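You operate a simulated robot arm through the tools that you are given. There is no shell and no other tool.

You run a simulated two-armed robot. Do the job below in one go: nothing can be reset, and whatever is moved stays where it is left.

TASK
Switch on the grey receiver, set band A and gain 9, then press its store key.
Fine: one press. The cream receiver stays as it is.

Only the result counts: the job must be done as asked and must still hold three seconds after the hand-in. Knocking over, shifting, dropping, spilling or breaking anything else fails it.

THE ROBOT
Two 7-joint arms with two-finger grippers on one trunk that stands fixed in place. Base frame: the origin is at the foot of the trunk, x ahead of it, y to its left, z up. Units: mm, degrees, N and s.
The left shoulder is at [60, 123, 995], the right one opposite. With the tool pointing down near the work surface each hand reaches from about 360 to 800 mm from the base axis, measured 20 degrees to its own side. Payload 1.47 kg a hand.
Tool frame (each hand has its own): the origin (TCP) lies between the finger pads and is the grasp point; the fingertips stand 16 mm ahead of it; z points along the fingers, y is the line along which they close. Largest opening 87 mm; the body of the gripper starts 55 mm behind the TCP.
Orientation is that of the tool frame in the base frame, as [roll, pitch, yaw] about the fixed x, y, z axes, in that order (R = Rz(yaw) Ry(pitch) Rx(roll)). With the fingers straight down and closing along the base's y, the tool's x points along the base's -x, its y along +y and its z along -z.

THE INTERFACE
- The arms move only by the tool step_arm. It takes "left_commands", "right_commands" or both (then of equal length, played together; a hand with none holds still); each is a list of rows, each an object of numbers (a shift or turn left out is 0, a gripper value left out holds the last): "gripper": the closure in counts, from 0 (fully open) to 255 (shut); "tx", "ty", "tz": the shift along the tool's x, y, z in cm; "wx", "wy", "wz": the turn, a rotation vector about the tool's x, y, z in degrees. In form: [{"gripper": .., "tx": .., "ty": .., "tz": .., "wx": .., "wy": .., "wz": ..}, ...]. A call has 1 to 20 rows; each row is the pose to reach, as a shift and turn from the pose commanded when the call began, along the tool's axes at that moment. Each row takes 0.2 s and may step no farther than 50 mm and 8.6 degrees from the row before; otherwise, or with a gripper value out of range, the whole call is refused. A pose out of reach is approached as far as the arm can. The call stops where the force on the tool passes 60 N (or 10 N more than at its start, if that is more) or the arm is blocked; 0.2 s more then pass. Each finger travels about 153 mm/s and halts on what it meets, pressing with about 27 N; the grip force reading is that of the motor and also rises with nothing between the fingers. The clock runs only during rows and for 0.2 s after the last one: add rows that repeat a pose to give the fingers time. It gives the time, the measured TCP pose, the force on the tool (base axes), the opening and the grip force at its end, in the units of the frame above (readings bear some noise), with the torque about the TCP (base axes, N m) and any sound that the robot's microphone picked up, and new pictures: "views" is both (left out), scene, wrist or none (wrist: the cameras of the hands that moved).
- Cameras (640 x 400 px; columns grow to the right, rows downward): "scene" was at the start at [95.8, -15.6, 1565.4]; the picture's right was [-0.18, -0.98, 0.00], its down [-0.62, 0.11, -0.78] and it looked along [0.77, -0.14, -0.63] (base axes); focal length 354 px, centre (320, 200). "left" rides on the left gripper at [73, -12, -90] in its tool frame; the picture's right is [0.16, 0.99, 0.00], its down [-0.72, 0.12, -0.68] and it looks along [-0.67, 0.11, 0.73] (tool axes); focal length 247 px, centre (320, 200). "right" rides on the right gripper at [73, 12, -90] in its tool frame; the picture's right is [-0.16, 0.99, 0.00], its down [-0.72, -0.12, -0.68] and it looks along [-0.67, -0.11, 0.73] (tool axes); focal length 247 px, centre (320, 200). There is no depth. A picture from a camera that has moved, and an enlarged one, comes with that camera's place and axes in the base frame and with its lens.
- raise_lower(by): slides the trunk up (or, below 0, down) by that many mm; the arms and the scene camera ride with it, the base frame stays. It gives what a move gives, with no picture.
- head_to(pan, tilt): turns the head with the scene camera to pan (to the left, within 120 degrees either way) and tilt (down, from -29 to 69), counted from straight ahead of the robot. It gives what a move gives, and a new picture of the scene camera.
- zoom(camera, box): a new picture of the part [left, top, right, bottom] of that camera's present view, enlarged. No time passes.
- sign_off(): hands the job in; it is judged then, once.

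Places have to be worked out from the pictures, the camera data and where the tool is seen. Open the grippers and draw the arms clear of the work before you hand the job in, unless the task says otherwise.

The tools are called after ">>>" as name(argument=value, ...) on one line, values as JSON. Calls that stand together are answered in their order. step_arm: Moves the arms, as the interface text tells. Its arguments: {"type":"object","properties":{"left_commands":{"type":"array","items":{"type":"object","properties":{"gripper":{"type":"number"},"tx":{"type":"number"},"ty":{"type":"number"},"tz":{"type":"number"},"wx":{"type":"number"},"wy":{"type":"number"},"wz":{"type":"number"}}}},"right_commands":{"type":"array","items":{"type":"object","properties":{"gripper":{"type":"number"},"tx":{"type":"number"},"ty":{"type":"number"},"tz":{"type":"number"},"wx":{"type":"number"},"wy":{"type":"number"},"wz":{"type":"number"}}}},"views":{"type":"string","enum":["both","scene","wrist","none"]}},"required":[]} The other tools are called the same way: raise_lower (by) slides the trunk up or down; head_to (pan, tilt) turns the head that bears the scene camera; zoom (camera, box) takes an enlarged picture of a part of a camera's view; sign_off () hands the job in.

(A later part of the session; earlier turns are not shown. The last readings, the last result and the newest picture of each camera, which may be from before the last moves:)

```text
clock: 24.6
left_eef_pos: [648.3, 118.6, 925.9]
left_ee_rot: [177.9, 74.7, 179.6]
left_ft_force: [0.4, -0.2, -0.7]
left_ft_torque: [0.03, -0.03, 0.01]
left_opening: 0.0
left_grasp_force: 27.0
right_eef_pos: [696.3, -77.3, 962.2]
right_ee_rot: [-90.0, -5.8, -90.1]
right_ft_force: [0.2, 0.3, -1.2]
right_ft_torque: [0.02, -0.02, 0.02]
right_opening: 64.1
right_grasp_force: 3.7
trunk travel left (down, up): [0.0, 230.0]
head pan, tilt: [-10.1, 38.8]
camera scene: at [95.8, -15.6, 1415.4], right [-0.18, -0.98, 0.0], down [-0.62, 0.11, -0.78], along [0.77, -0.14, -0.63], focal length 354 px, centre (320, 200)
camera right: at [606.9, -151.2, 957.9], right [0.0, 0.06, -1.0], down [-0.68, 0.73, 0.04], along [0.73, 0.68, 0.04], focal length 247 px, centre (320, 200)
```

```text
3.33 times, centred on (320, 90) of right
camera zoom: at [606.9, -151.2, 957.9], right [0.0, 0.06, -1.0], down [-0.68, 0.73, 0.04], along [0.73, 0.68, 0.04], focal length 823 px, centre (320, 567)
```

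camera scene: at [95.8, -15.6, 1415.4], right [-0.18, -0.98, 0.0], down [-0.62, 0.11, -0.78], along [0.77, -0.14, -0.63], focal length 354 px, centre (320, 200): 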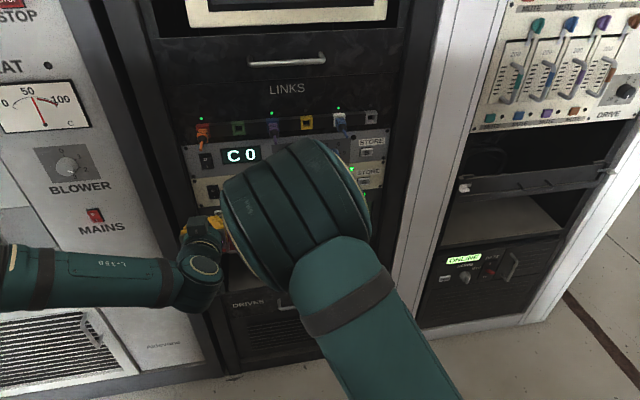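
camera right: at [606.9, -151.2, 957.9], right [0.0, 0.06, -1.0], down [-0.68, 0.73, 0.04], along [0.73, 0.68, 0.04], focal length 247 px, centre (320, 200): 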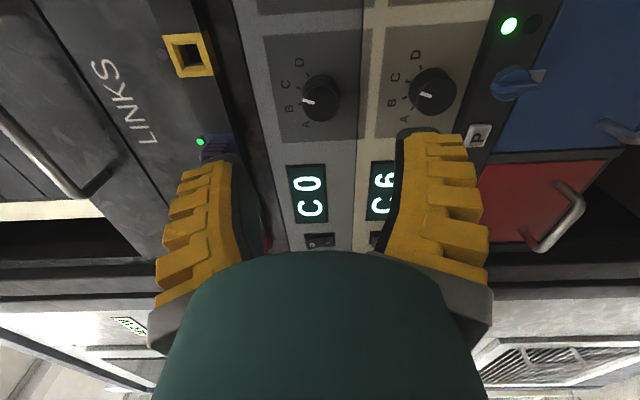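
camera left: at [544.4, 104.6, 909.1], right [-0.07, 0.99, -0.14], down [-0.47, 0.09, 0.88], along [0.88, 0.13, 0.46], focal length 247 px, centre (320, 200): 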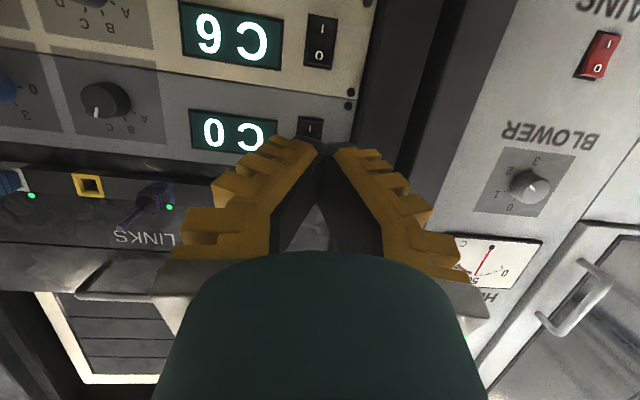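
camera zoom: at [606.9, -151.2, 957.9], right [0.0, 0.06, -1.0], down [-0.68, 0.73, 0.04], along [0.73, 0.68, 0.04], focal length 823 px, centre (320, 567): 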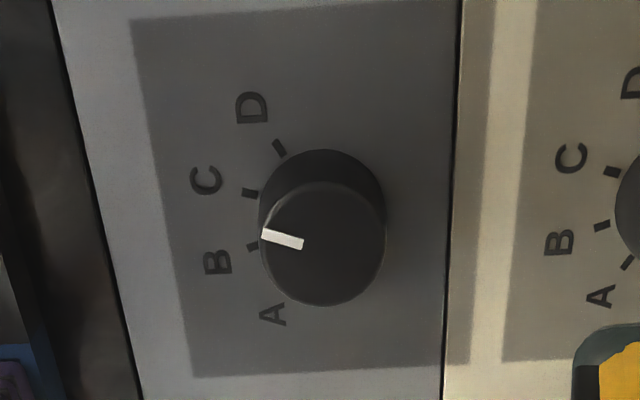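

The right camera puts the band knob axis at (y = -75, z = 962), matching the other views. I roll back to −40°, centre on the axis, and advance so the open fingers straddle the knob.

>>> step_arm(right_commands=[{"tx": -0.1, "wz": 8}, {"tx": -0.22, "wz": 16}, {"tx": -0.22, "wz": 24}, {"tx": -0.22, "wz": 32}, {"tx": -0.22, "wz": 40}, {"tx": -0.22, "wz": 48}, {"tx": -0.22, "wz": 56}, {"tx": -0.22, "tz": 2.0, "wz": 56}, {"tx": -0.22, "tz": 4.0, "wz": 56}, {"tx": -0.22, "tz": 6.0, "wz": 56}, {"tx": -0.22, "tz": 8.0, "wz": 56}, {"tx": -0.22, "tz": 8.0, "wz": 56}])

```text
clock: 27.2
left_eef_pos: [650.0, 119.5, 924.7]
left_ee_rot: [177.9, 74.6, 179.5]
left_ft_force: [0.3, 0.0, -0.5]
left_ft_torque: [-0.01, 0.01, 0.0]
left_opening: 0.1
left_grasp_force: 27.0
right_eef_pos: [775.1, -72.7, 961.9]
right_ee_rot: [-90.0, 50.3, -90.0]
right_ft_force: [0.5, 0.0, 0.1]
right_ft_torque: [0.01, 0.03, -0.03]
right_opening: 64.0
right_grasp_force: 3.1
trunk travel left (down, up): [0.0, 230.0]
head pan, tilt: [-10.1, 38.8]
camera scene: at [95.8, -15.7, 1415.4], right [-0.18, -0.98, 0.0], down [-0.62, 0.11, -0.78], along [0.77, -0.14, -0.63], focal length 354 px, centre (320, 200)
camera right: at [686.9, -111.3, 898.6], right [0.0, 0.86, -0.51], down [-0.68, 0.37, 0.63], along [0.73, 0.35, 0.59], focal length 247 px, centre (320, 200)
```

scene: 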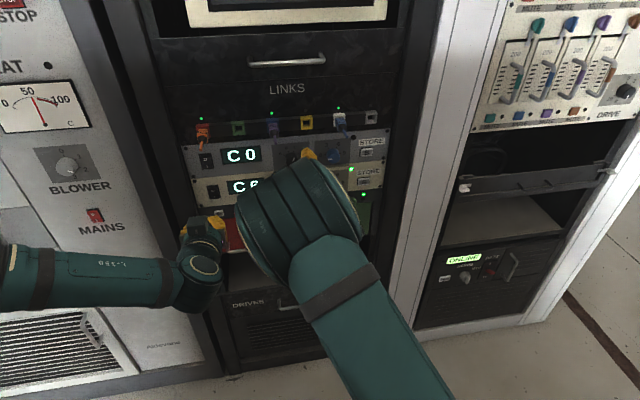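
right: 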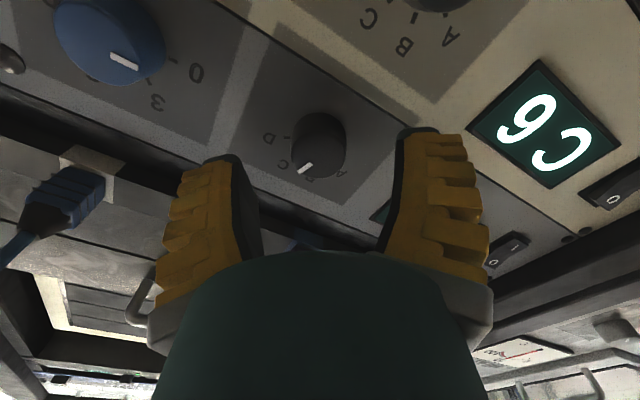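

The knob sits centred between the open fingers in the right camera. I advance the last 19 mm and close on it.

>>> step_arm(right_commands=[{"tx": 0.04, "ty": -0.05, "tz": 0.8}, {"tx": 0.08, "ty": -0.09, "tz": 1.4}, {"tx": 0.08, "ty": -0.09, "tz": 1.9}, {"tx": 0.08, "ty": -0.09, "tz": 1.9}])

>>> step_arm(right_commands=[{"gripper": 255}, {"gripper": 255}, {"gripper": 255}])

```text
clock: 28.2
left_eef_pos: [649.0, 117.6, 926.5]
left_ee_rot: [177.9, 74.9, 179.5]
left_ft_force: [-0.3, 0.1, 1.1]
left_ft_torque: [0.01, -0.03, 0.03]
left_opening: 0.0
left_grasp_force: 27.1
right_eef_pos: [792.5, -75.5, 962.3]
right_ee_rot: [-89.9, 50.3, -90.1]
right_ft_force: [-0.2, 0.4, -0.2]
right_ft_torque: [-0.03, -0.02, 0.01]
right_opening: 64.3
right_grasp_force: 3.8
trunk travel left (down, up): [0.0, 230.0]
head pan, tilt: [-10.1, 38.8]
camera scene: at [95.8, -15.6, 1415.4], right [-0.18, -0.98, 0.0], down [-0.62, 0.11, -0.78], along [0.77, -0.14, -0.63], focal length 354 px, centre (320, 200)
camera right: at [704.1, -112.7, 899.2], right [0.0, 0.86, -0.51], down [-0.68, 0.37, 0.63], along [0.73, 0.35, 0.59], focal length 247 px, centre (320, 200)
```

scene: 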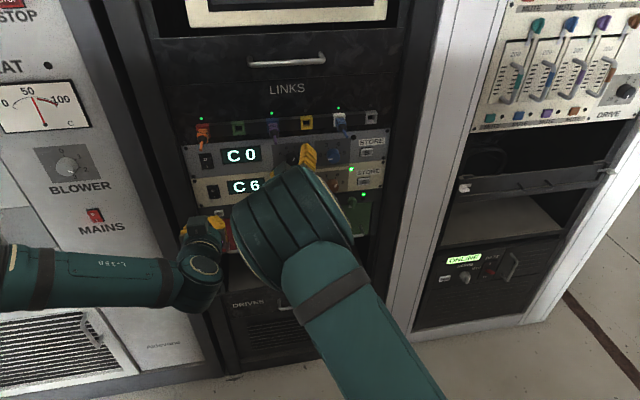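
right: 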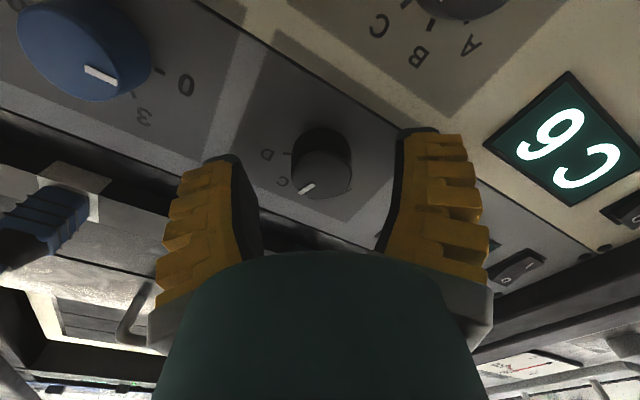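

```text
clock: 29.1
left_eef_pos: [649.9, 118.3, 925.1]
left_ee_rot: [177.9, 74.8, 179.6]
left_ft_force: [-0.2, 0.4, -0.8]
left_ft_torque: [0.01, 0.0, 0.0]
left_opening: 0.0
left_grasp_force: 26.6
right_eef_pos: [793.1, -75.6, 962.3]
right_ee_rot: [-90.0, 50.3, -90.1]
right_ft_force: [-3.2, 1.9, -3.5]
right_ft_torque: [-0.02, 0.18, -0.02]
right_opening: 24.4
right_grasp_force: 30.2
trunk travel left (down, up): [0.0, 230.0]
head pan, tilt: [-10.1, 38.8]
camera scene: at [95.9, -15.4, 1415.3], right [-0.18, -0.98, 0.0], down [-0.62, 0.11, -0.78], along [0.77, -0.14, -0.63], focal length 354 px, centre (320, 200)
camera right: at [703.9, -112.4, 898.6], right [0.0, 0.86, -0.51], down [-0.68, 0.37, 0.63], along [0.73, 0.35, 0.58], focal length 247 px, centre (320, 200)
```

scene: 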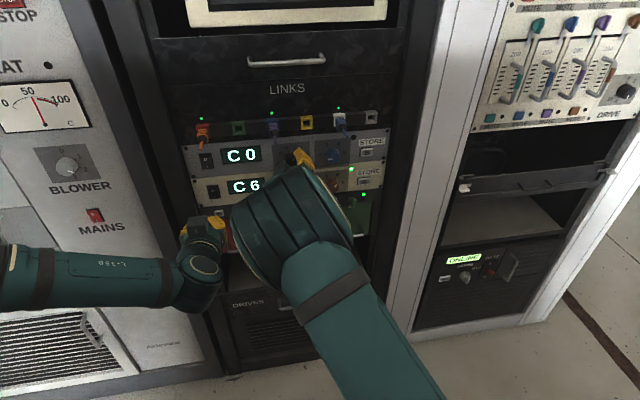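
right: 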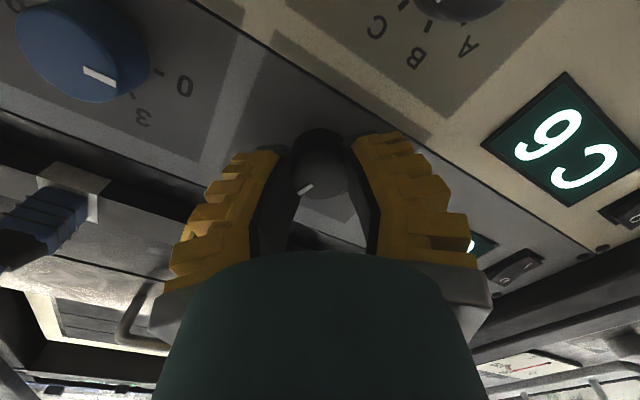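

The knob is gripped (opening 24 mm, small reaction force). I turn it 80° counter-clockwise (negative roll) from C toward A.

>>> step_arm(right_commands=[{"wz": -8}, {"wz": -16}, {"wz": -24}, {"wz": -32}, {"wz": -40}, {"wz": -48}, {"wz": -56}, {"wz": -64}, {"wz": -72}, {"wz": -80}, {"wz": -80}])

```text
clock: 31.4
left_eef_pos: [649.1, 118.2, 925.0]
left_ee_rot: [178.0, 74.7, 179.7]
left_ft_force: [0.7, 0.7, -0.6]
left_ft_torque: [-0.01, 0.0, -0.01]
left_opening: 0.0
left_grasp_force: 27.4
right_eef_pos: [791.5, -75.9, 961.9]
right_ee_rot: [-90.1, -29.8, -90.1]
right_ft_force: [-21.9, 8.9, -11.5]
right_ft_torque: [-0.03, 0.05, 0.11]
right_opening: 23.9
right_grasp_force: 29.7
trunk travel left (down, up): [0.0, 230.0]
head pan, tilt: [-10.1, 38.8]
camera scene: at [94.6, -14.6, 1415.4], right [-0.18, -0.98, 0.0], down [-0.62, 0.11, -0.78], along [0.77, -0.14, -0.63], focal length 354 px, centre (320, 200)
camera right: at [704.4, -143.9, 988.2], right [0.0, -0.35, -0.94], down [-0.68, 0.69, -0.26], along [0.73, 0.64, -0.24], focal length 247 px, centre (320, 200)
```

scene: 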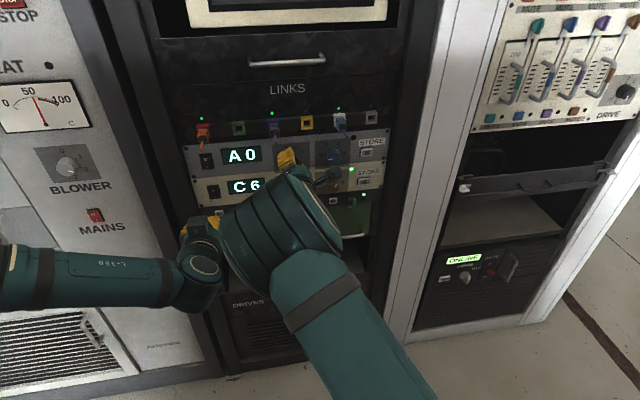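
right: 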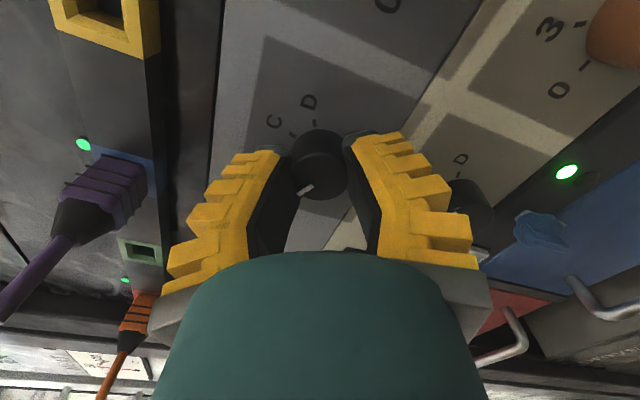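

The display reads "A 0" – band A is set. I open the fingers to release the knob and back straight off.

>>> step_arm(right_commands=[{"gripper": 80}, {"gripper": 80}, {"gripper": 80, "tz": -1.0}, {"gripper": 80, "tz": -3.0}, {"gripper": 80, "tz": -5.0}, {"gripper": 80, "tz": -7.0}, {"gripper": 80, "tz": -9.0}, {"gripper": 80, "tz": -9.0}])

```text
clock: 33.2
left_eef_pos: [649.6, 118.0, 925.6]
left_ee_rot: [177.9, 74.8, 179.5]
left_ft_force: [-0.1, -0.3, 0.0]
left_ft_torque: [-0.04, -0.06, -0.04]
left_opening: 0.1
left_grasp_force: 27.0
right_eef_pos: [705.0, -75.9, 961.6]
right_ee_rot: [-89.9, -29.7, -90.1]
right_ft_force: [0.1, -0.3, 0.2]
right_ft_torque: [0.0, 0.03, 0.01]
right_opening: 64.1
right_grasp_force: 3.4
trunk travel left (down, up): [0.0, 230.0]
head pan, tilt: [-10.1, 38.8]
camera scene: at [95.8, -15.7, 1415.3], right [-0.18, -0.98, 0.0], down [-0.62, 0.11, -0.78], along [0.77, -0.14, -0.63], focal length 354 px, centre (320, 200)
camera right: at [616.1, -144.9, 988.1], right [0.0, -0.35, -0.94], down [-0.68, 0.69, -0.26], along [0.73, 0.64, -0.24], focal length 247 px, centre (320, 200)
```

scene: 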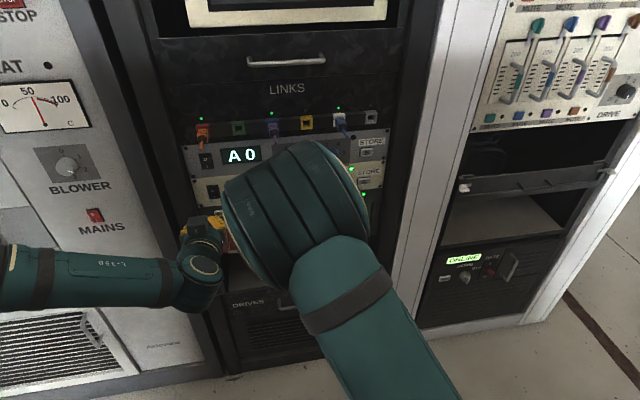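
right: 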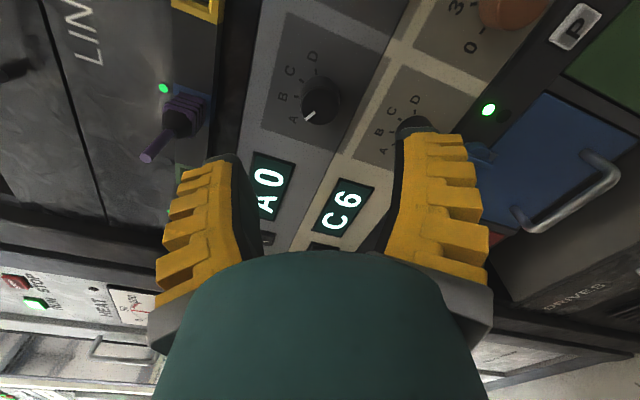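

Band A holds after release. Now I shift the right hand 99 mm to the right to the gain knob axis (y ≈ -175, z ≈ 962), still at stand-off, and roll to −130°.

>>> step_arm(right_commands=[{"tx": 1.7, "ty": 0.98}, {"tx": 3.4, "ty": 1.97, "wz": -2}, {"tx": 5.15, "ty": 2.95, "wz": -4}, {"tx": 6.9, "ty": 3.94, "wz": -6}, {"tx": 8.59, "ty": 4.92, "wz": -8}, {"tx": 8.59, "ty": 4.92, "wz": -10}, {"tx": 8.59, "ty": 4.92, "wz": -10}])

```text
clock: 34.9
left_eef_pos: [649.7, 117.1, 925.8]
left_ee_rot: [177.6, 74.7, 179.4]
left_ft_force: [1.1, 0.0, -0.2]
left_ft_torque: [-0.01, 0.01, 0.03]
left_opening: 0.0
left_grasp_force: 27.1
right_eef_pos: [673.0, -102.8, 1016.9]
right_ee_rot: [-92.9, -35.5, -90.0]
right_ft_force: [0.1, -1.0, -0.2]
right_ft_torque: [-0.04, 0.03, 0.05]
right_opening: 64.3
right_grasp_force: 2.9
right hand out of reach, approached as far as the arm can: row 1, 2, 3, 4, 5, 6, 7
trunk travel left (down, up): [0.0, 230.0]
head pan, tilt: [-10.1, 38.8]
camera scene: at [95.8, -16.7, 1415.4], right [-0.18, -0.98, 0.0], down [-0.62, 0.11, -0.78], along [0.77, -0.14, -0.63], focal length 354 px, centre (320, 200)
camera right: at [583.4, -165.7, 1052.9], right [-0.05, -0.44, -0.89], down [-0.67, 0.68, -0.3], along [0.74, 0.59, -0.33], focal length 247 px, centre (320, 200)
```

scene: 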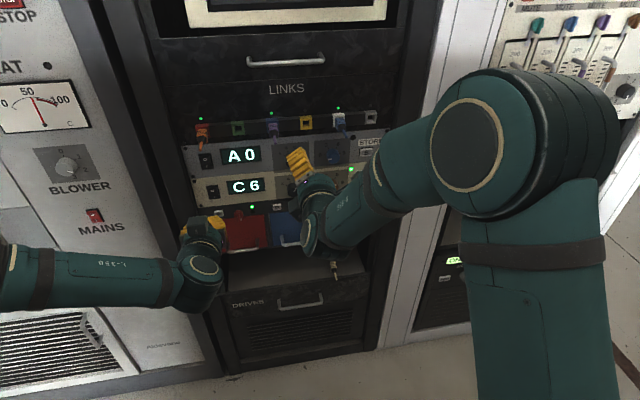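
right: 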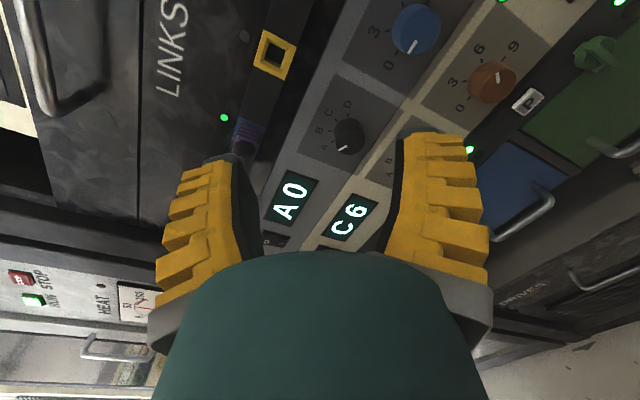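

The move right ran into a joint limit: the hand is at (673, -103, 1017) with the elbow swung out to the right. It is clear of the plugs (tip x ≈ 689). I try approaching the gain knob line with a smaller roll (−40°) instead.

>>> step_arm(right_commands=[{"tx": 0.3, "ty": 0.9, "wz": 8}, {"tx": 0.6, "ty": 1.8, "wz": 16}, {"tx": 0.9, "ty": 2.7, "wz": 24}, {"tx": 1.2, "ty": 3.6, "wz": 32}, {"tx": 1.5, "ty": 4.5, "wz": 40}, {"tx": 1.8, "ty": 5.4, "wz": 48}, {"tx": 2.1, "ty": 6.3, "wz": 56}, {"tx": 2.4, "ty": 7.2, "wz": 64}, {"tx": 2.7, "ty": 8.1, "wz": 72}, {"tx": 2.7, "ty": 8.6, "wz": 80}, {"tx": 2.7, "ty": 8.6, "wz": 85}, {"tx": 2.7, "ty": 8.6, "wz": 85}])

```text
clock: 37.5
left_eef_pos: [650.3, 118.3, 923.9]
left_ee_rot: [178.2, 74.8, 179.6]
left_ft_force: [-0.3, 0.2, -0.8]
left_ft_torque: [-0.01, 0.0, -0.05]
left_opening: 0.0
left_grasp_force: 27.4
right_eef_pos: [664.3, -249.3, 1001.3]
right_ee_rot: [-96.5, 49.5, -92.6]
right_ft_force: [-1.2, 0.5, 0.6]
right_ft_torque: [-0.01, 0.0, -0.03]
right_opening: 64.4
right_grasp_force: 3.4
right hand out of reach, approached as far as the arm can: row 1, 2, 3, 4, 5, 6, 7, 8, 9, 10, 11, 12
trunk travel left (down, up): [0.0, 230.0]
head pan, tilt: [-10.1, 38.8]
camera scene: at [96.2, -14.5, 1415.4], right [-0.18, -0.98, 0.0], down [-0.62, 0.11, -0.78], along [0.77, -0.14, -0.63], focal length 354 px, centre (320, 200)
camera right: at [574.0, -290.9, 944.5], right [-0.07, 0.85, -0.52], down [-0.65, 0.35, 0.67], along [0.76, 0.38, 0.53], focal length 247 px, centre (320, 200)
```

scene: 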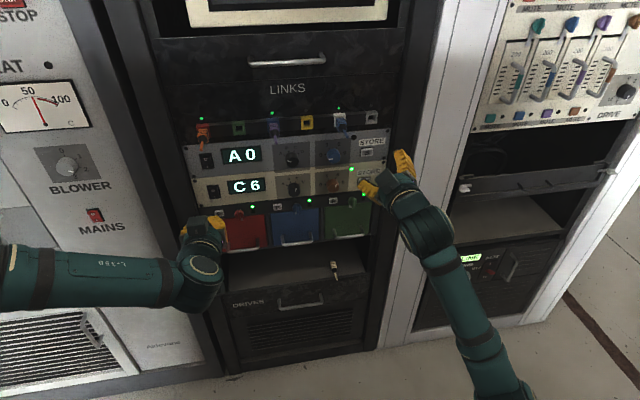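
right: 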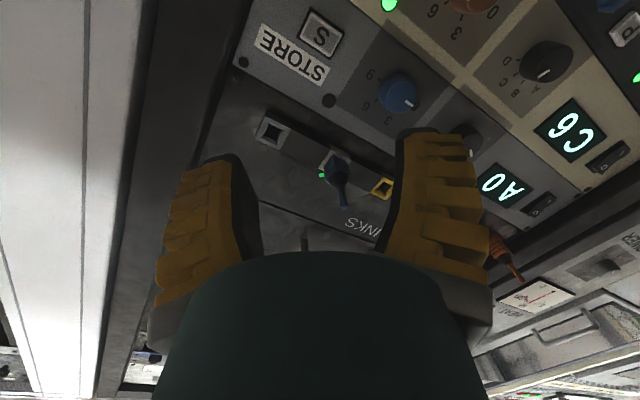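

The arm has swung into an elbow-low posture, with the forearm coming from the lower right, which looks more natural for the gain knob. I move to its stand-off point (690, -175, 962) and straighten the tool.

>>> step_arm(right_commands=[{"tx": -0.38, "ty": 1.6, "tz": 0.6, "wx": 1, "wy": -0.4}, {"tx": -0.76, "ty": 3.2, "tz": 1.25, "wx": 2, "wy": -0.8}, {"tx": -1.14, "ty": 4.8, "tz": 1.9, "wx": 3, "wy": -1.2}, {"tx": -1.53, "ty": 6.4, "tz": 2.5, "wx": 4, "wy": -1.5}, {"tx": -1.91, "ty": 7.98, "tz": 3.15, "wx": 4.5, "wy": -1.7}, {"tx": -1.91, "ty": 7.98, "tz": 3.15, "wx": 4.5, "wy": -1.7}])

```text
clock: 38.9
left_eef_pos: [648.7, 118.4, 925.4]
left_ee_rot: [177.9, 74.9, 179.5]
left_ft_force: [0.1, -0.9, -0.1]
left_ft_torque: [0.03, 0.0, -0.01]
left_opening: 0.1
left_grasp_force: 26.8
right_eef_pos: [687.8, -252.2, 997.8]
right_ee_rot: [-92.4, 49.7, -88.3]
right_ft_force: [-0.6, 0.9, -0.2]
right_ft_torque: [0.01, 0.01, -0.03]
right_opening: 64.3
right_grasp_force: 3.7
right hand out of reach, approached as far as the arm can: row 1, 2, 3, 4, 5, 6
trunk travel left (down, up): [0.0, 230.0]
head pan, tilt: [-10.1, 38.8]
camera scene: at [95.9, -15.6, 1415.4], right [-0.18, -0.98, 0.0], down [-0.62, 0.11, -0.78], along [0.77, -0.14, -0.63], focal length 354 px, centre (320, 200)
camera right: at [600.3, -295.4, 936.8], right [-0.07, 0.85, -0.52], down [-0.69, 0.34, 0.64], along [0.73, 0.4, 0.56], focal length 247 px, centre (320, 200)
```

scene: 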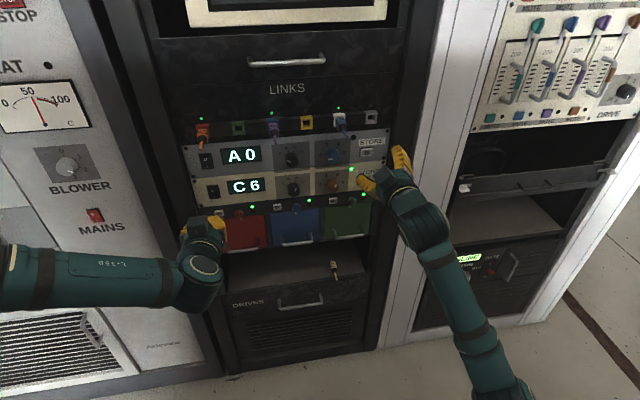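
right: 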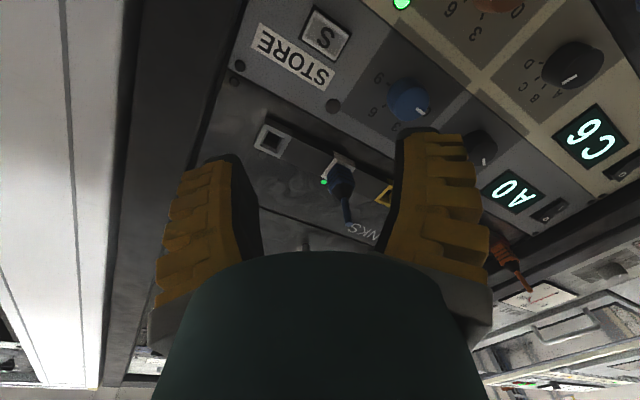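

At this roll the hand cannot move left, so a roll joint seems to sit at its lower limit in this elbow-low posture. I roll the hand back +80° (to about +40°) in place to free it.

>>> step_arm(right_commands=[{"wz": 8}, {"wz": 16}, {"wz": 24}, {"wz": 32}, {"wz": 40}, {"wz": 48}, {"wz": 56}, {"wz": 64}, {"wz": 72}, {"wz": 80}, {"wz": 80}])

```text
clock: 41.2
left_eef_pos: [650.1, 117.6, 925.1]
left_ee_rot: [177.9, 74.8, 179.5]
left_ft_force: [0.0, -0.7, 0.1]
left_ft_torque: [-0.02, 0.0, 0.01]
left_opening: 0.1
left_grasp_force: 26.9
right_eef_pos: [688.5, -256.2, 996.4]
right_ee_rot: [92.4, 50.2, 95.3]
right_ft_force: [-0.3, 0.9, 0.2]
right_ft_torque: [0.02, -0.01, -0.02]
right_opening: 64.4
right_grasp_force: 3.8
trunk travel left (down, up): [0.0, 230.0]
head pan, tilt: [-10.1, 38.8]
camera scene: at [95.8, -15.6, 1415.4], right [-0.18, -0.98, 0.0], down [-0.62, 0.11, -0.78], along [0.77, -0.14, -0.63], focal length 354 px, centre (320, 200)
camera right: at [596.5, -206.1, 950.6], right [-0.02, 0.66, 0.75], down [-0.63, -0.59, 0.5], along [0.77, -0.47, 0.43], focal length 247 px, centre (320, 200)
```

scene: 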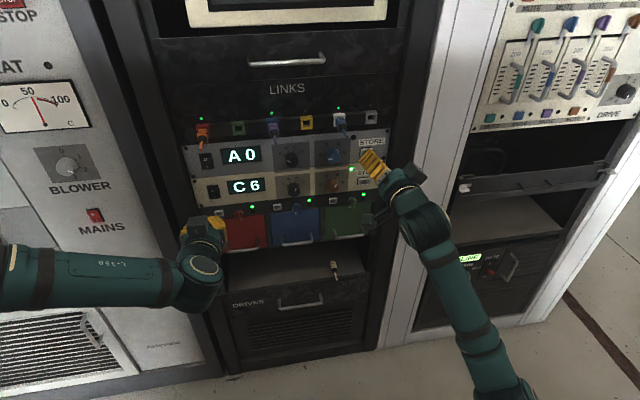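
right: 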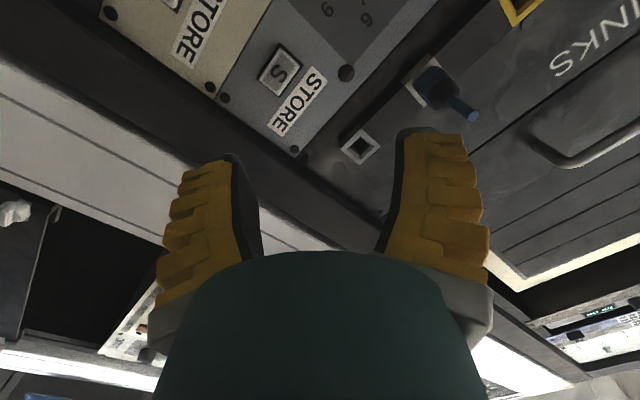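

Rolling to +40° is free here and used only the last joint. Now I move to the gain knob stand-off (690, -175, 962) at this roll and straighten the tool.

>>> step_arm(right_commands=[{"tx": 1.3, "ty": 0.67, "tz": 0.12, "wx": 0.3, "wy": -0.6}, {"tx": 2.6, "ty": 1.34, "tz": 0.24, "wx": 0.6, "wy": -1.2}, {"tx": 3.9, "ty": 2.0, "tz": 0.36, "wx": 0.9, "wy": -1.8}, {"tx": 5.2, "ty": 2.7, "tz": 0.5, "wx": 1.2, "wy": -2.4}, {"tx": 6.5, "ty": 3.36, "tz": 0.6, "wx": 1.5, "wy": -3.0}, {"tx": 7.81, "ty": 4.03, "tz": 0.73, "wx": 1.67, "wy": -3.39}, {"tx": 7.81, "ty": 4.03, "tz": 0.73, "wx": 1.67, "wy": -3.39}])

```text
clock: 42.9
left_eef_pos: [648.1, 118.3, 925.5]
left_ee_rot: [177.9, 74.8, 179.5]
left_ft_force: [0.6, 0.9, 0.6]
left_ft_torque: [-0.01, 0.0, -0.01]
left_opening: 0.0
left_grasp_force: 27.6
right_eef_pos: [690.0, -250.3, 994.9]
right_ee_rot: [92.4, 50.4, 95.7]
right_ft_force: [0.2, 0.4, -0.5]
right_ft_torque: [-0.01, -0.02, 0.04]
right_opening: 64.4
right_grasp_force: 3.8
right hand out of reach, approached as far as the arm can: row 1, 2, 3, 4, 5, 6, 7
trunk travel left (down, up): [0.0, 230.0]
head pan, tilt: [-10.1, 38.8]
camera scene: at [95.8, -15.6, 1415.4], right [-0.18, -0.98, 0.0], down [-0.62, 0.11, -0.78], along [0.77, -0.14, -0.63], focal length 354 px, centre (320, 200)
camera right: at [596.4, -201.2, 947.9], right [-0.02, 0.66, 0.75], down [-0.63, -0.59, 0.5], along [0.78, -0.46, 0.43], focal length 247 px, centre (320, 200)
```

scene: 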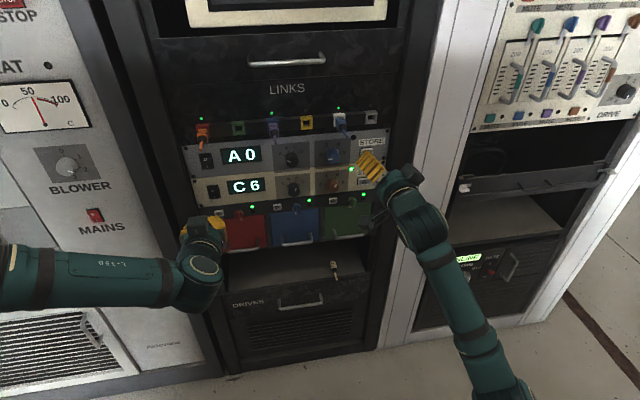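
right: 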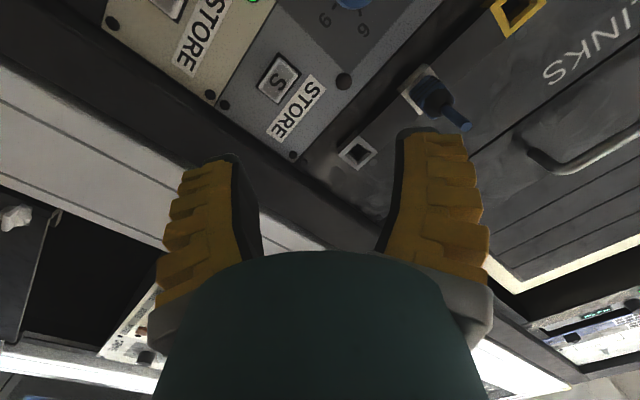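

The hand still can't move left, so another joint is at its limit in this elbow-low posture. I'll reset the posture by returning to the nearly straight tool-down pose, first backing off and unrolling to 0°.

>>> step_arm(right_commands=[{"tx": -1.0, "ty": -0.33, "tz": -1.9, "wz": -8}, {"tx": -2.0, "ty": -0.66, "tz": -3.8, "wz": -16}, {"tx": -3.0, "ty": -1.0, "tz": -5.6, "wz": -24}, {"tx": -4.0, "ty": -1.33, "tz": -7.5, "wz": -32}, {"tx": -4.95, "ty": -1.65, "tz": -9.36, "wz": -40}, {"tx": -4.95, "ty": -1.65, "tz": -9.36, "wz": -40}])

```text
clock: 44.2
left_eef_pos: [648.7, 117.9, 924.5]
left_ee_rot: [177.8, 74.8, 179.6]
left_ft_force: [0.0, 0.0, -0.4]
left_ft_torque: [0.02, 0.0, 0.0]
left_opening: 0.0
left_grasp_force: 26.6
right_eef_pos: [600.4, -300.7, 1023.2]
right_ee_rot: [-163.9, 88.3, -160.2]
right_ft_force: [0.7, -1.0, 0.8]
right_ft_torque: [-0.01, 0.01, -0.05]
right_opening: 64.3
right_grasp_force: 3.0
trunk travel left (down, up): [0.0, 230.0]
head pan, tilt: [-10.1, 38.8]
camera scene: at [95.6, -15.7, 1415.4], right [-0.18, -0.98, 0.0], down [-0.62, 0.11, -0.78], along [0.77, -0.14, -0.63], focal length 354 px, centre (320, 200)
camera right: at [509.6, -294.7, 952.1], right [-0.06, 0.99, 0.15], down [-0.65, -0.15, 0.74], along [0.76, -0.05, 0.65], focal length 247 px, centre (320, 200)
```

scene: 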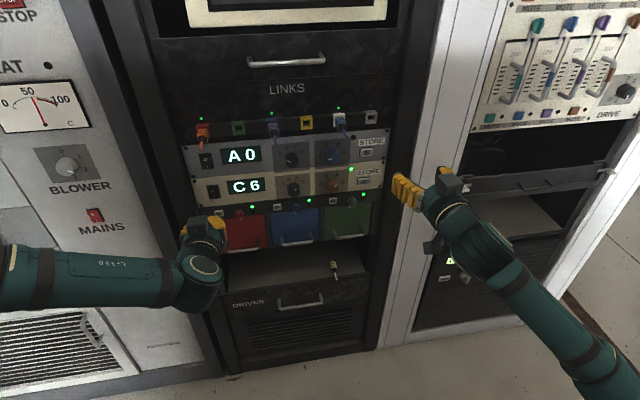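
right: 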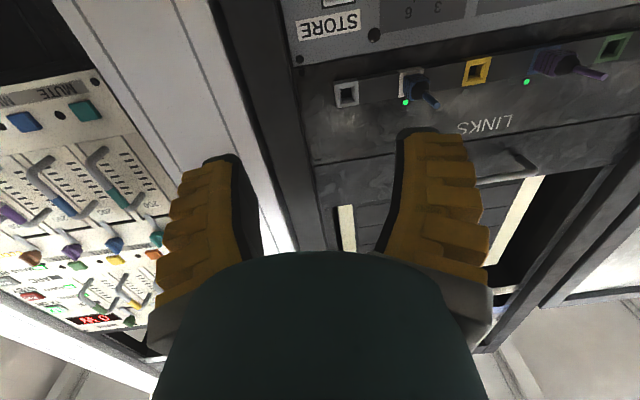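

That was reachable. Now I pitch the hand back to tool-down at the starting place (515, -344, 1055) to reset the arm posture.

>>> step_arm(right_commands=[{"tx": -0.3, "ty": -0.4, "tz": -0.7, "wy": 7.5}, {"tx": -0.6, "ty": -0.8, "tz": -1.4, "wy": 15}, {"tx": -0.8, "ty": -1.1, "tz": -2.1, "wy": 22.5}, {"tx": -1.1, "ty": -1.5, "tz": -2.8, "wy": 30}, {"tx": -1.3, "ty": -1.9, "tz": -3.5, "wy": 37.5}, {"tx": -1.6, "ty": -2.2, "tz": -4.3, "wy": 45}, {"tx": -1.9, "ty": -2.6, "tz": -5.0, "wy": 52.5}, {"tx": -2.1, "ty": -3.0, "tz": -5.7, "wy": 60}, {"tx": -2.4, "ty": -3.3, "tz": -6.4, "wy": 67.5}, {"tx": -2.7, "ty": -3.7, "tz": -7.1, "wy": 75}, {"tx": -3.0, "ty": -4.1, "tz": -7.8, "wy": 82.5}, {"tx": -3.2, "ty": -4.4, "tz": -8.5, "wy": 90}, {"tx": -3.2, "ty": -4.4, "tz": -8.5, "wy": 90}])

```text
clock: 47.0
left_eef_pos: [650.5, 117.8, 924.9]
left_ee_rot: [178.0, 74.8, 179.5]
left_ft_force: [0.0, 0.6, 0.4]
left_ft_torque: [0.01, 0.01, 0.03]
left_opening: 0.0
left_grasp_force: 27.1
right_eef_pos: [519.8, -348.4, 1060.2]
right_ee_rot: [-179.6, -1.7, -176.3]
right_ft_force: [-0.1, 0.4, -0.5]
right_ft_torque: [-0.01, 0.0, 0.02]
right_opening: 64.5
right_grasp_force: 3.3
trunk travel left (down, up): [0.0, 230.0]
head pan, tilt: [-10.1, 38.8]
camera scene: at [95.8, -15.6, 1415.4], right [-0.18, -0.98, 0.0], down [-0.62, 0.11, -0.78], along [0.77, -0.14, -0.63], focal length 354 px, centre (320, 200)
camera right: at [449.8, -341.0, 1151.2], right [0.09, 1.0, -0.01], down [0.75, -0.06, 0.66], along [0.66, -0.07, -0.75], focal length 247 px, centre (320, 200)
```

scene: 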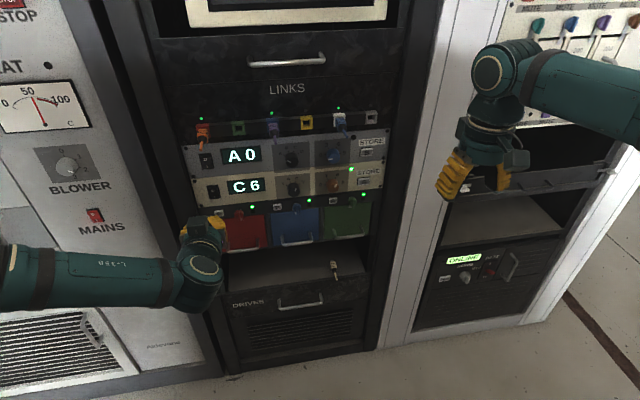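
right: 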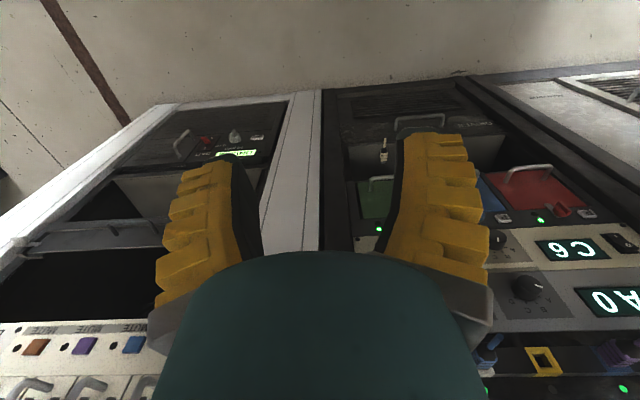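

The arm is back in a tool-down posture like the start. I repeat the approach that worked earlier, swinging the hand to point forward in front of the band knob line at x ≈ 640.

>>> step_arm(right_commands=[{"tx": -1.2, "ty": 2.2, "tz": 0.8, "wy": -7.5}, {"tx": -2.4, "ty": 4.4, "tz": 1.6, "wy": -15}, {"tx": -3.6, "ty": 6.6, "tz": 2.4, "wy": -22.5}, {"tx": -4.7, "ty": 8.8, "tz": 3.3, "wy": -30}, {"tx": -5.9, "ty": 11.0, "tz": 4.1, "wy": -37.5}, {"tx": -7.1, "ty": 13.2, "tz": 4.9, "wy": -45}, {"tx": -8.3, "ty": 15.4, "tz": 5.7, "wy": -52.5}, {"tx": -9.5, "ty": 17.6, "tz": 6.5, "wy": -60}, {"tx": -10.7, "ty": 19.8, "tz": 7.3, "wy": -67.5}, {"tx": -11.9, "ty": 22.0, "tz": 8.2, "wy": -75}, {"tx": -13.0, "ty": 24.2, "tz": 9.0, "wy": -82.5}, {"tx": -14.2, "ty": 26.4, "tz": 9.8, "wy": -88}, {"tx": -14.2, "ty": 26.4, "tz": 9.8, "wy": -88}])

```text
clock: 49.9
left_eef_pos: [650.0, 116.2, 925.0]
left_ee_rot: [177.6, 74.7, 179.2]
left_ft_force: [0.1, -0.1, -0.2]
left_ft_torque: [0.04, 0.01, 0.05]
left_opening: 0.0
left_grasp_force: 27.3
right_eef_pos: [618.9, -52.1, 1010.6]
right_ee_rot: [-177.0, 86.5, -173.4]
right_ft_force: [0.4, -0.4, -0.1]
right_ft_torque: [-0.02, -0.03, 0.03]
right_opening: 64.4
right_grasp_force: 3.3
right hand out of reach, approached as far as the arm can: row 11, 12, 13
trunk travel left (down, up): [0.0, 230.0]
head pan, tilt: [-10.1, 38.8]
camera scene: at [97.4, -17.8, 1415.2], right [-0.18, -0.98, 0.0], down [-0.62, 0.11, -0.78], along [0.77, -0.14, -0.63], focal length 354 px, centre (320, 200)
camera right: at [526.1, -46.0, 943.3], right [-0.05, 0.99, 0.15], down [-0.63, -0.15, 0.76], along [0.78, -0.06, 0.63], focal length 247 px, centre (320, 200)
```

scene: 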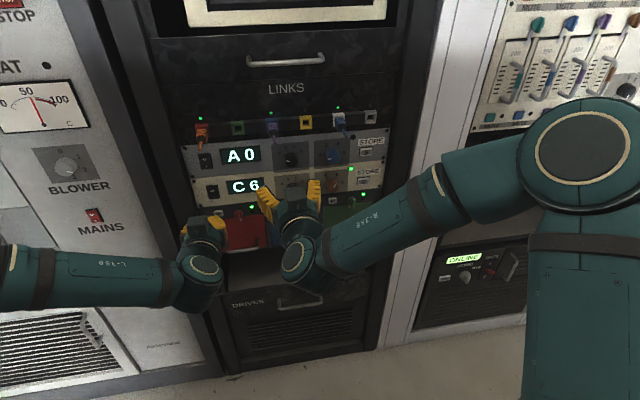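
right: 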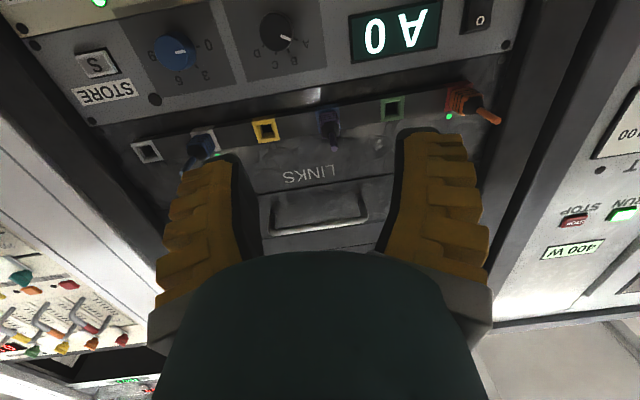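

The elbow is now out to the right, and the limit pushes the hand up and left as before. As earlier, I roll negative to −48° while moving to (695, -78, 962), which then freed the arm.

>>> step_arm(right_commands=[{"tx": 0.5, "ty": -0.4, "tz": 1.0, "wx": 0.5, "wy": -0.5, "wz": -8}, {"tx": 1.2, "ty": -0.9, "tz": 2.3, "wx": 1, "wy": -1, "wz": -16}, {"tx": 2.2, "ty": -1.5, "tz": 3.8, "wx": 1.5, "wy": -1.5, "wz": -24}, {"tx": 3.2, "ty": -2.2, "tz": 5.4, "wx": 2, "wy": -2, "wz": -32}, {"tx": 4.0, "ty": -2.7, "tz": 6.8, "wx": 3, "wy": -3, "wz": -40}, {"tx": 4.4, "ty": -3.06, "tz": 7.7, "wx": 3.6, "wy": -3.5, "wz": -48}, {"tx": 4.4, "ty": -3.06, "tz": 7.7, "wx": 3.6, "wy": -3.5, "wz": -48}])

```text
clock: 51.5
left_eef_pos: [647.0, 120.4, 926.8]
left_ee_rot: [178.0, 74.9, 179.7]
left_ft_force: [0.5, 0.2, 0.4]
left_ft_torque: [-0.03, 0.01, 0.02]
left_opening: 0.0
left_grasp_force: 26.7
right_eef_pos: [688.5, -67.7, 974.1]
right_ee_rot: [-91.1, 42.6, -90.3]
right_ft_force: [-0.8, -1.0, 0.6]
right_ft_torque: [0.0, 0.03, -0.01]
right_opening: 63.9
right_grasp_force: 3.2
right hand out of reach, approached as far as the arm can: row 3, 4, 5, 6, 7
trunk travel left (down, up): [0.0, 230.0]
head pan, tilt: [-10.1, 38.8]
camera scene: at [93.9, -14.7, 1415.6], right [-0.18, -0.98, 0.0], down [-0.62, 0.11, -0.78], along [0.77, -0.14, -0.62], focal length 354 px, centre (320, 200)
camera right: at [600.2, -113.1, 917.3], right [-0.02, 0.78, -0.62], down [-0.68, 0.45, 0.59], along [0.74, 0.43, 0.52], focal length 247 px, centre (320, 200)
```

scene: 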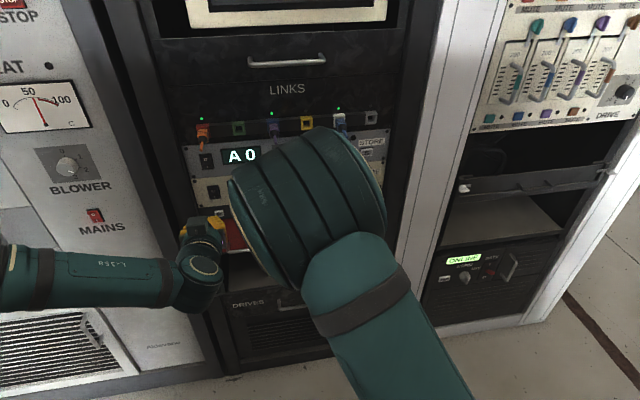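
right: 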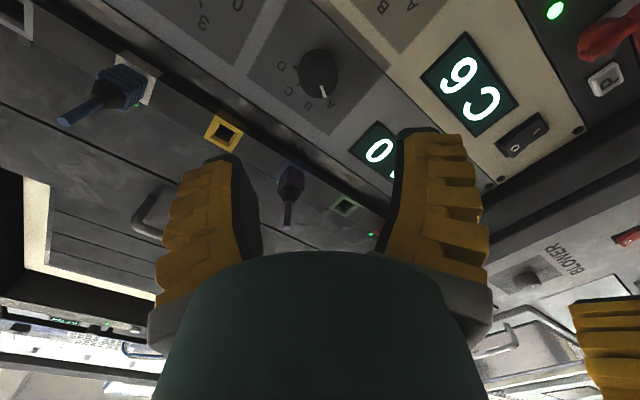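

The arm is back in the elbow-up posture at (688, -68, 974). I move forward and partly right, to about (750, -108, 962), rolling to a mid-range −70°, and watch for reach warnings.

>>> step_arm(right_commands=[{"tx": 0.4, "ty": 0.3, "tz": 1.0, "wz": -5}, {"tx": 0.9, "ty": 0.5, "tz": 2.0, "wz": -10}, {"tx": 1.6, "ty": 0.0, "tz": 3.0, "wz": -15}, {"tx": 2.3, "ty": -0.6, "tz": 4.0, "wz": -20}, {"tx": 3.0, "ty": -1.2, "tz": 5.0, "wz": -22}, {"tx": 3.75, "ty": -1.83, "tz": 6.0, "wz": -22}, {"tx": 3.75, "ty": -1.83, "tz": 6.0, "wz": -22}])

```text
clock: 53.0
left_eef_pos: [648.5, 118.9, 926.0]
left_ee_rot: [177.9, 74.7, 179.5]
left_ft_force: [-0.8, 0.1, 0.7]
left_ft_torque: [0.01, -0.01, -0.03]
left_opening: 0.0
left_grasp_force: 27.2
right_eef_pos: [723.2, -59.7, 951.9]
right_ee_rot: [-95.1, 24.5, -91.5]
right_ft_force: [0.4, -0.5, 0.1]
right_ft_torque: [0.01, -0.02, 0.0]
right_opening: 64.4
right_grasp_force: 3.6
right hand out of reach, approached as far as the arm can: row 1, 2, 3, 4, 5, 6, 7
trunk travel left (down, up): [0.0, 230.0]
head pan, tilt: [-10.1, 38.8]
camera scene: at [95.2, -15.7, 1415.5], right [-0.18, -0.98, 0.0], down [-0.62, 0.11, -0.78], along [0.77, -0.14, -0.63], focal length 354 px, centre (320, 200)
camera right: at [632.4, -122.9, 918.5], right [-0.07, 0.55, -0.83], down [-0.65, 0.6, 0.46], along [0.75, 0.57, 0.32], focal length 247 px, centre (320, 200)
```

scene: 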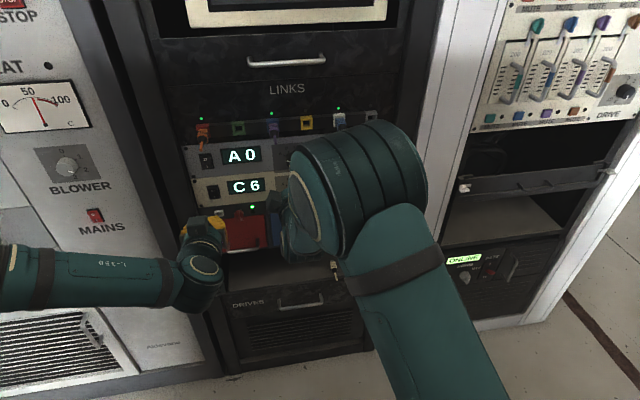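
right: 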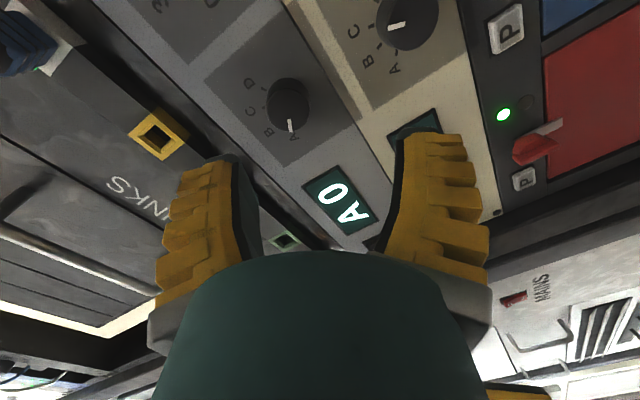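

The elbow-up posture can't go right of about y = -75, so the right arm isn't suited for the gain knob. By symmetry the left arm should reach it well across the body, so I first withdraw the right hand back and to the right.

>>> step_arm(right_commands=[{"tx": 0.2, "ty": -0.3, "tz": -2.0}, {"tx": 0.6, "ty": -0.9, "tz": -4.0, "wz": 8}, {"tx": 1.0, "ty": -1.6, "tz": -6.0, "wz": 16}, {"tx": 1.5, "ty": -2.3, "tz": -8.0, "wz": 24}, {"tx": 2.0, "ty": -3.1, "tz": -9.5, "wz": 32}, {"tx": 2.5, "ty": -3.9, "tz": -11.0, "wz": 40}, {"tx": 3.0, "ty": -4.7, "tz": -12.0, "wz": 48}, {"tx": 3.4, "ty": -5.4, "tz": -12.7, "wz": 56}, {"tx": 3.76, "ty": -5.9, "tz": -12.7, "wz": 64}, {"tx": 3.76, "ty": -5.9, "tz": -12.7, "wz": 64}])

```text
clock: 55.2
left_eef_pos: [650.0, 119.7, 922.8]
left_ee_rot: [178.4, 74.6, 180.0]
left_ft_force: [-0.3, 0.6, -0.1]
left_ft_torque: [-0.02, 0.0, -0.06]
left_opening: 0.2
left_grasp_force: 27.4
right_eef_pos: [588.7, -147.0, 1043.9]
right_ee_rot: [-161.5, 85.0, -160.9]
right_ft_force: [0.1, 0.6, 0.7]
right_ft_torque: [0.0, 0.01, -0.03]
right_opening: 64.1
right_grasp_force: 3.5
right hand out of reach, approached as far as the arm can: row 3, 4, 5, 6, 7, 8, 9, 10
trunk travel left (down, up): [0.0, 230.0]
head pan, tilt: [-10.1, 38.8]
camera scene: at [96.2, -12.6, 1415.2], right [-0.18, -0.98, 0.0], down [-0.62, 0.11, -0.78], along [0.77, -0.14, -0.63], focal length 354 px, centre (320, 200)
camera right: at [494.9, -138.5, 978.5], right [0.0, 0.99, 0.13], down [-0.62, -0.1, 0.78], along [0.79, -0.08, 0.61], focal length 247 px, centre (320, 200)
```

scene: 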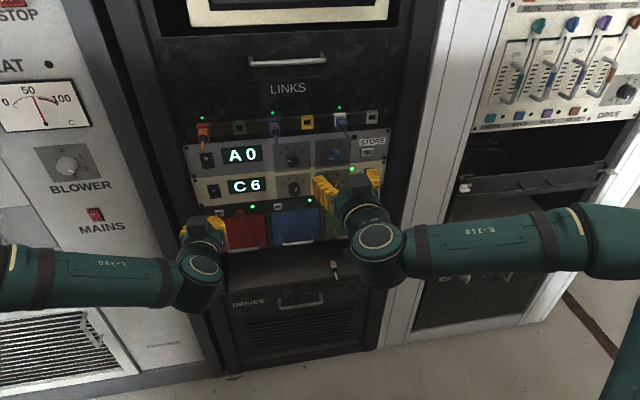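
right: 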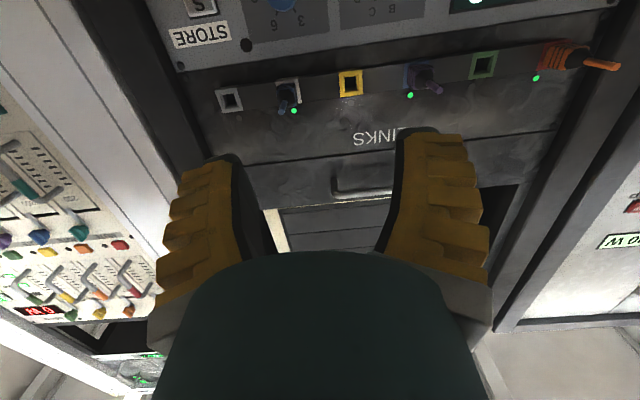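

The right arm has now settled with its forearm out to the right, mirroring the posture in which the left arm worked well. I try from here to reach the gain knob stand-off (690, -175, 962) at roll 0.

>>> step_arm(right_commands=[{"tx": 1.0, "ty": -0.4, "tz": 1.5}, {"tx": 2.1, "ty": -0.8, "tz": 3.0}, {"tx": 3.2, "ty": -1.2, "tz": 4.5}, {"tx": 4.2, "ty": -1.6, "tz": 6.1}, {"tx": 5.3, "ty": -2.0, "tz": 7.6}, {"tx": 6.3, "ty": -2.3, "tz": 9.2}, {"tx": 7.42, "ty": -2.69, "tz": 10.7}, {"tx": 7.42, "ty": -2.69, "tz": 10.7}])

```text
clock: 57.0
left_eef_pos: [649.6, 119.3, 925.3]
left_ee_rot: [178.2, 74.8, 179.9]
left_ft_force: [-1.0, 0.1, -0.2]
left_ft_torque: [-0.01, 0.02, -0.03]
left_opening: 0.1
left_grasp_force: 26.9
right_eef_pos: [601.3, -166.2, 1051.1]
right_ee_rot: [-161.9, 85.1, -161.2]
right_ft_force: [0.5, 0.3, 0.0]
right_ft_torque: [-0.03, 0.04, -0.04]
right_opening: 64.3
right_grasp_force: 3.4
right hand out of reach, approached as far as the arm can: row 1, 2, 3, 4, 5, 6, 7, 8
trunk travel left (down, up): [0.0, 230.0]
head pan, tilt: [-10.1, 38.8]
camera scene: at [95.3, -14.1, 1415.4], right [-0.18, -0.98, 0.0], down [-0.62, 0.11, -0.78], along [0.77, -0.14, -0.63], focal length 354 px, centre (320, 200)
camera right: at [507.8, -158.1, 984.3], right [0.0, 0.99, 0.13], down [-0.62, -0.1, 0.78], along [0.79, -0.08, 0.61], focal length 247 px, centre (320, 200)
```

scene: 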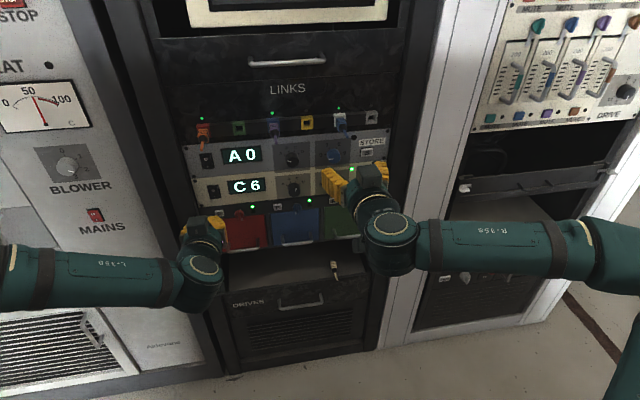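
right: 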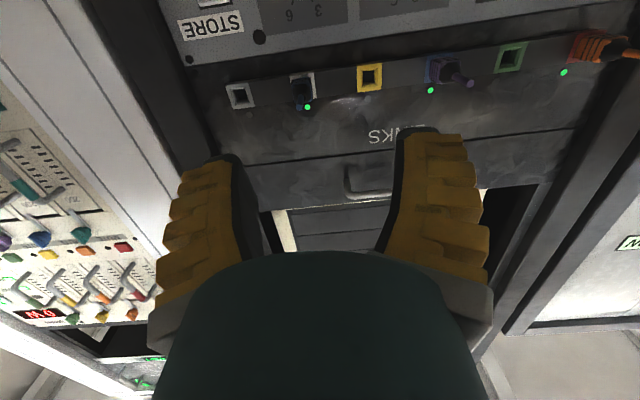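

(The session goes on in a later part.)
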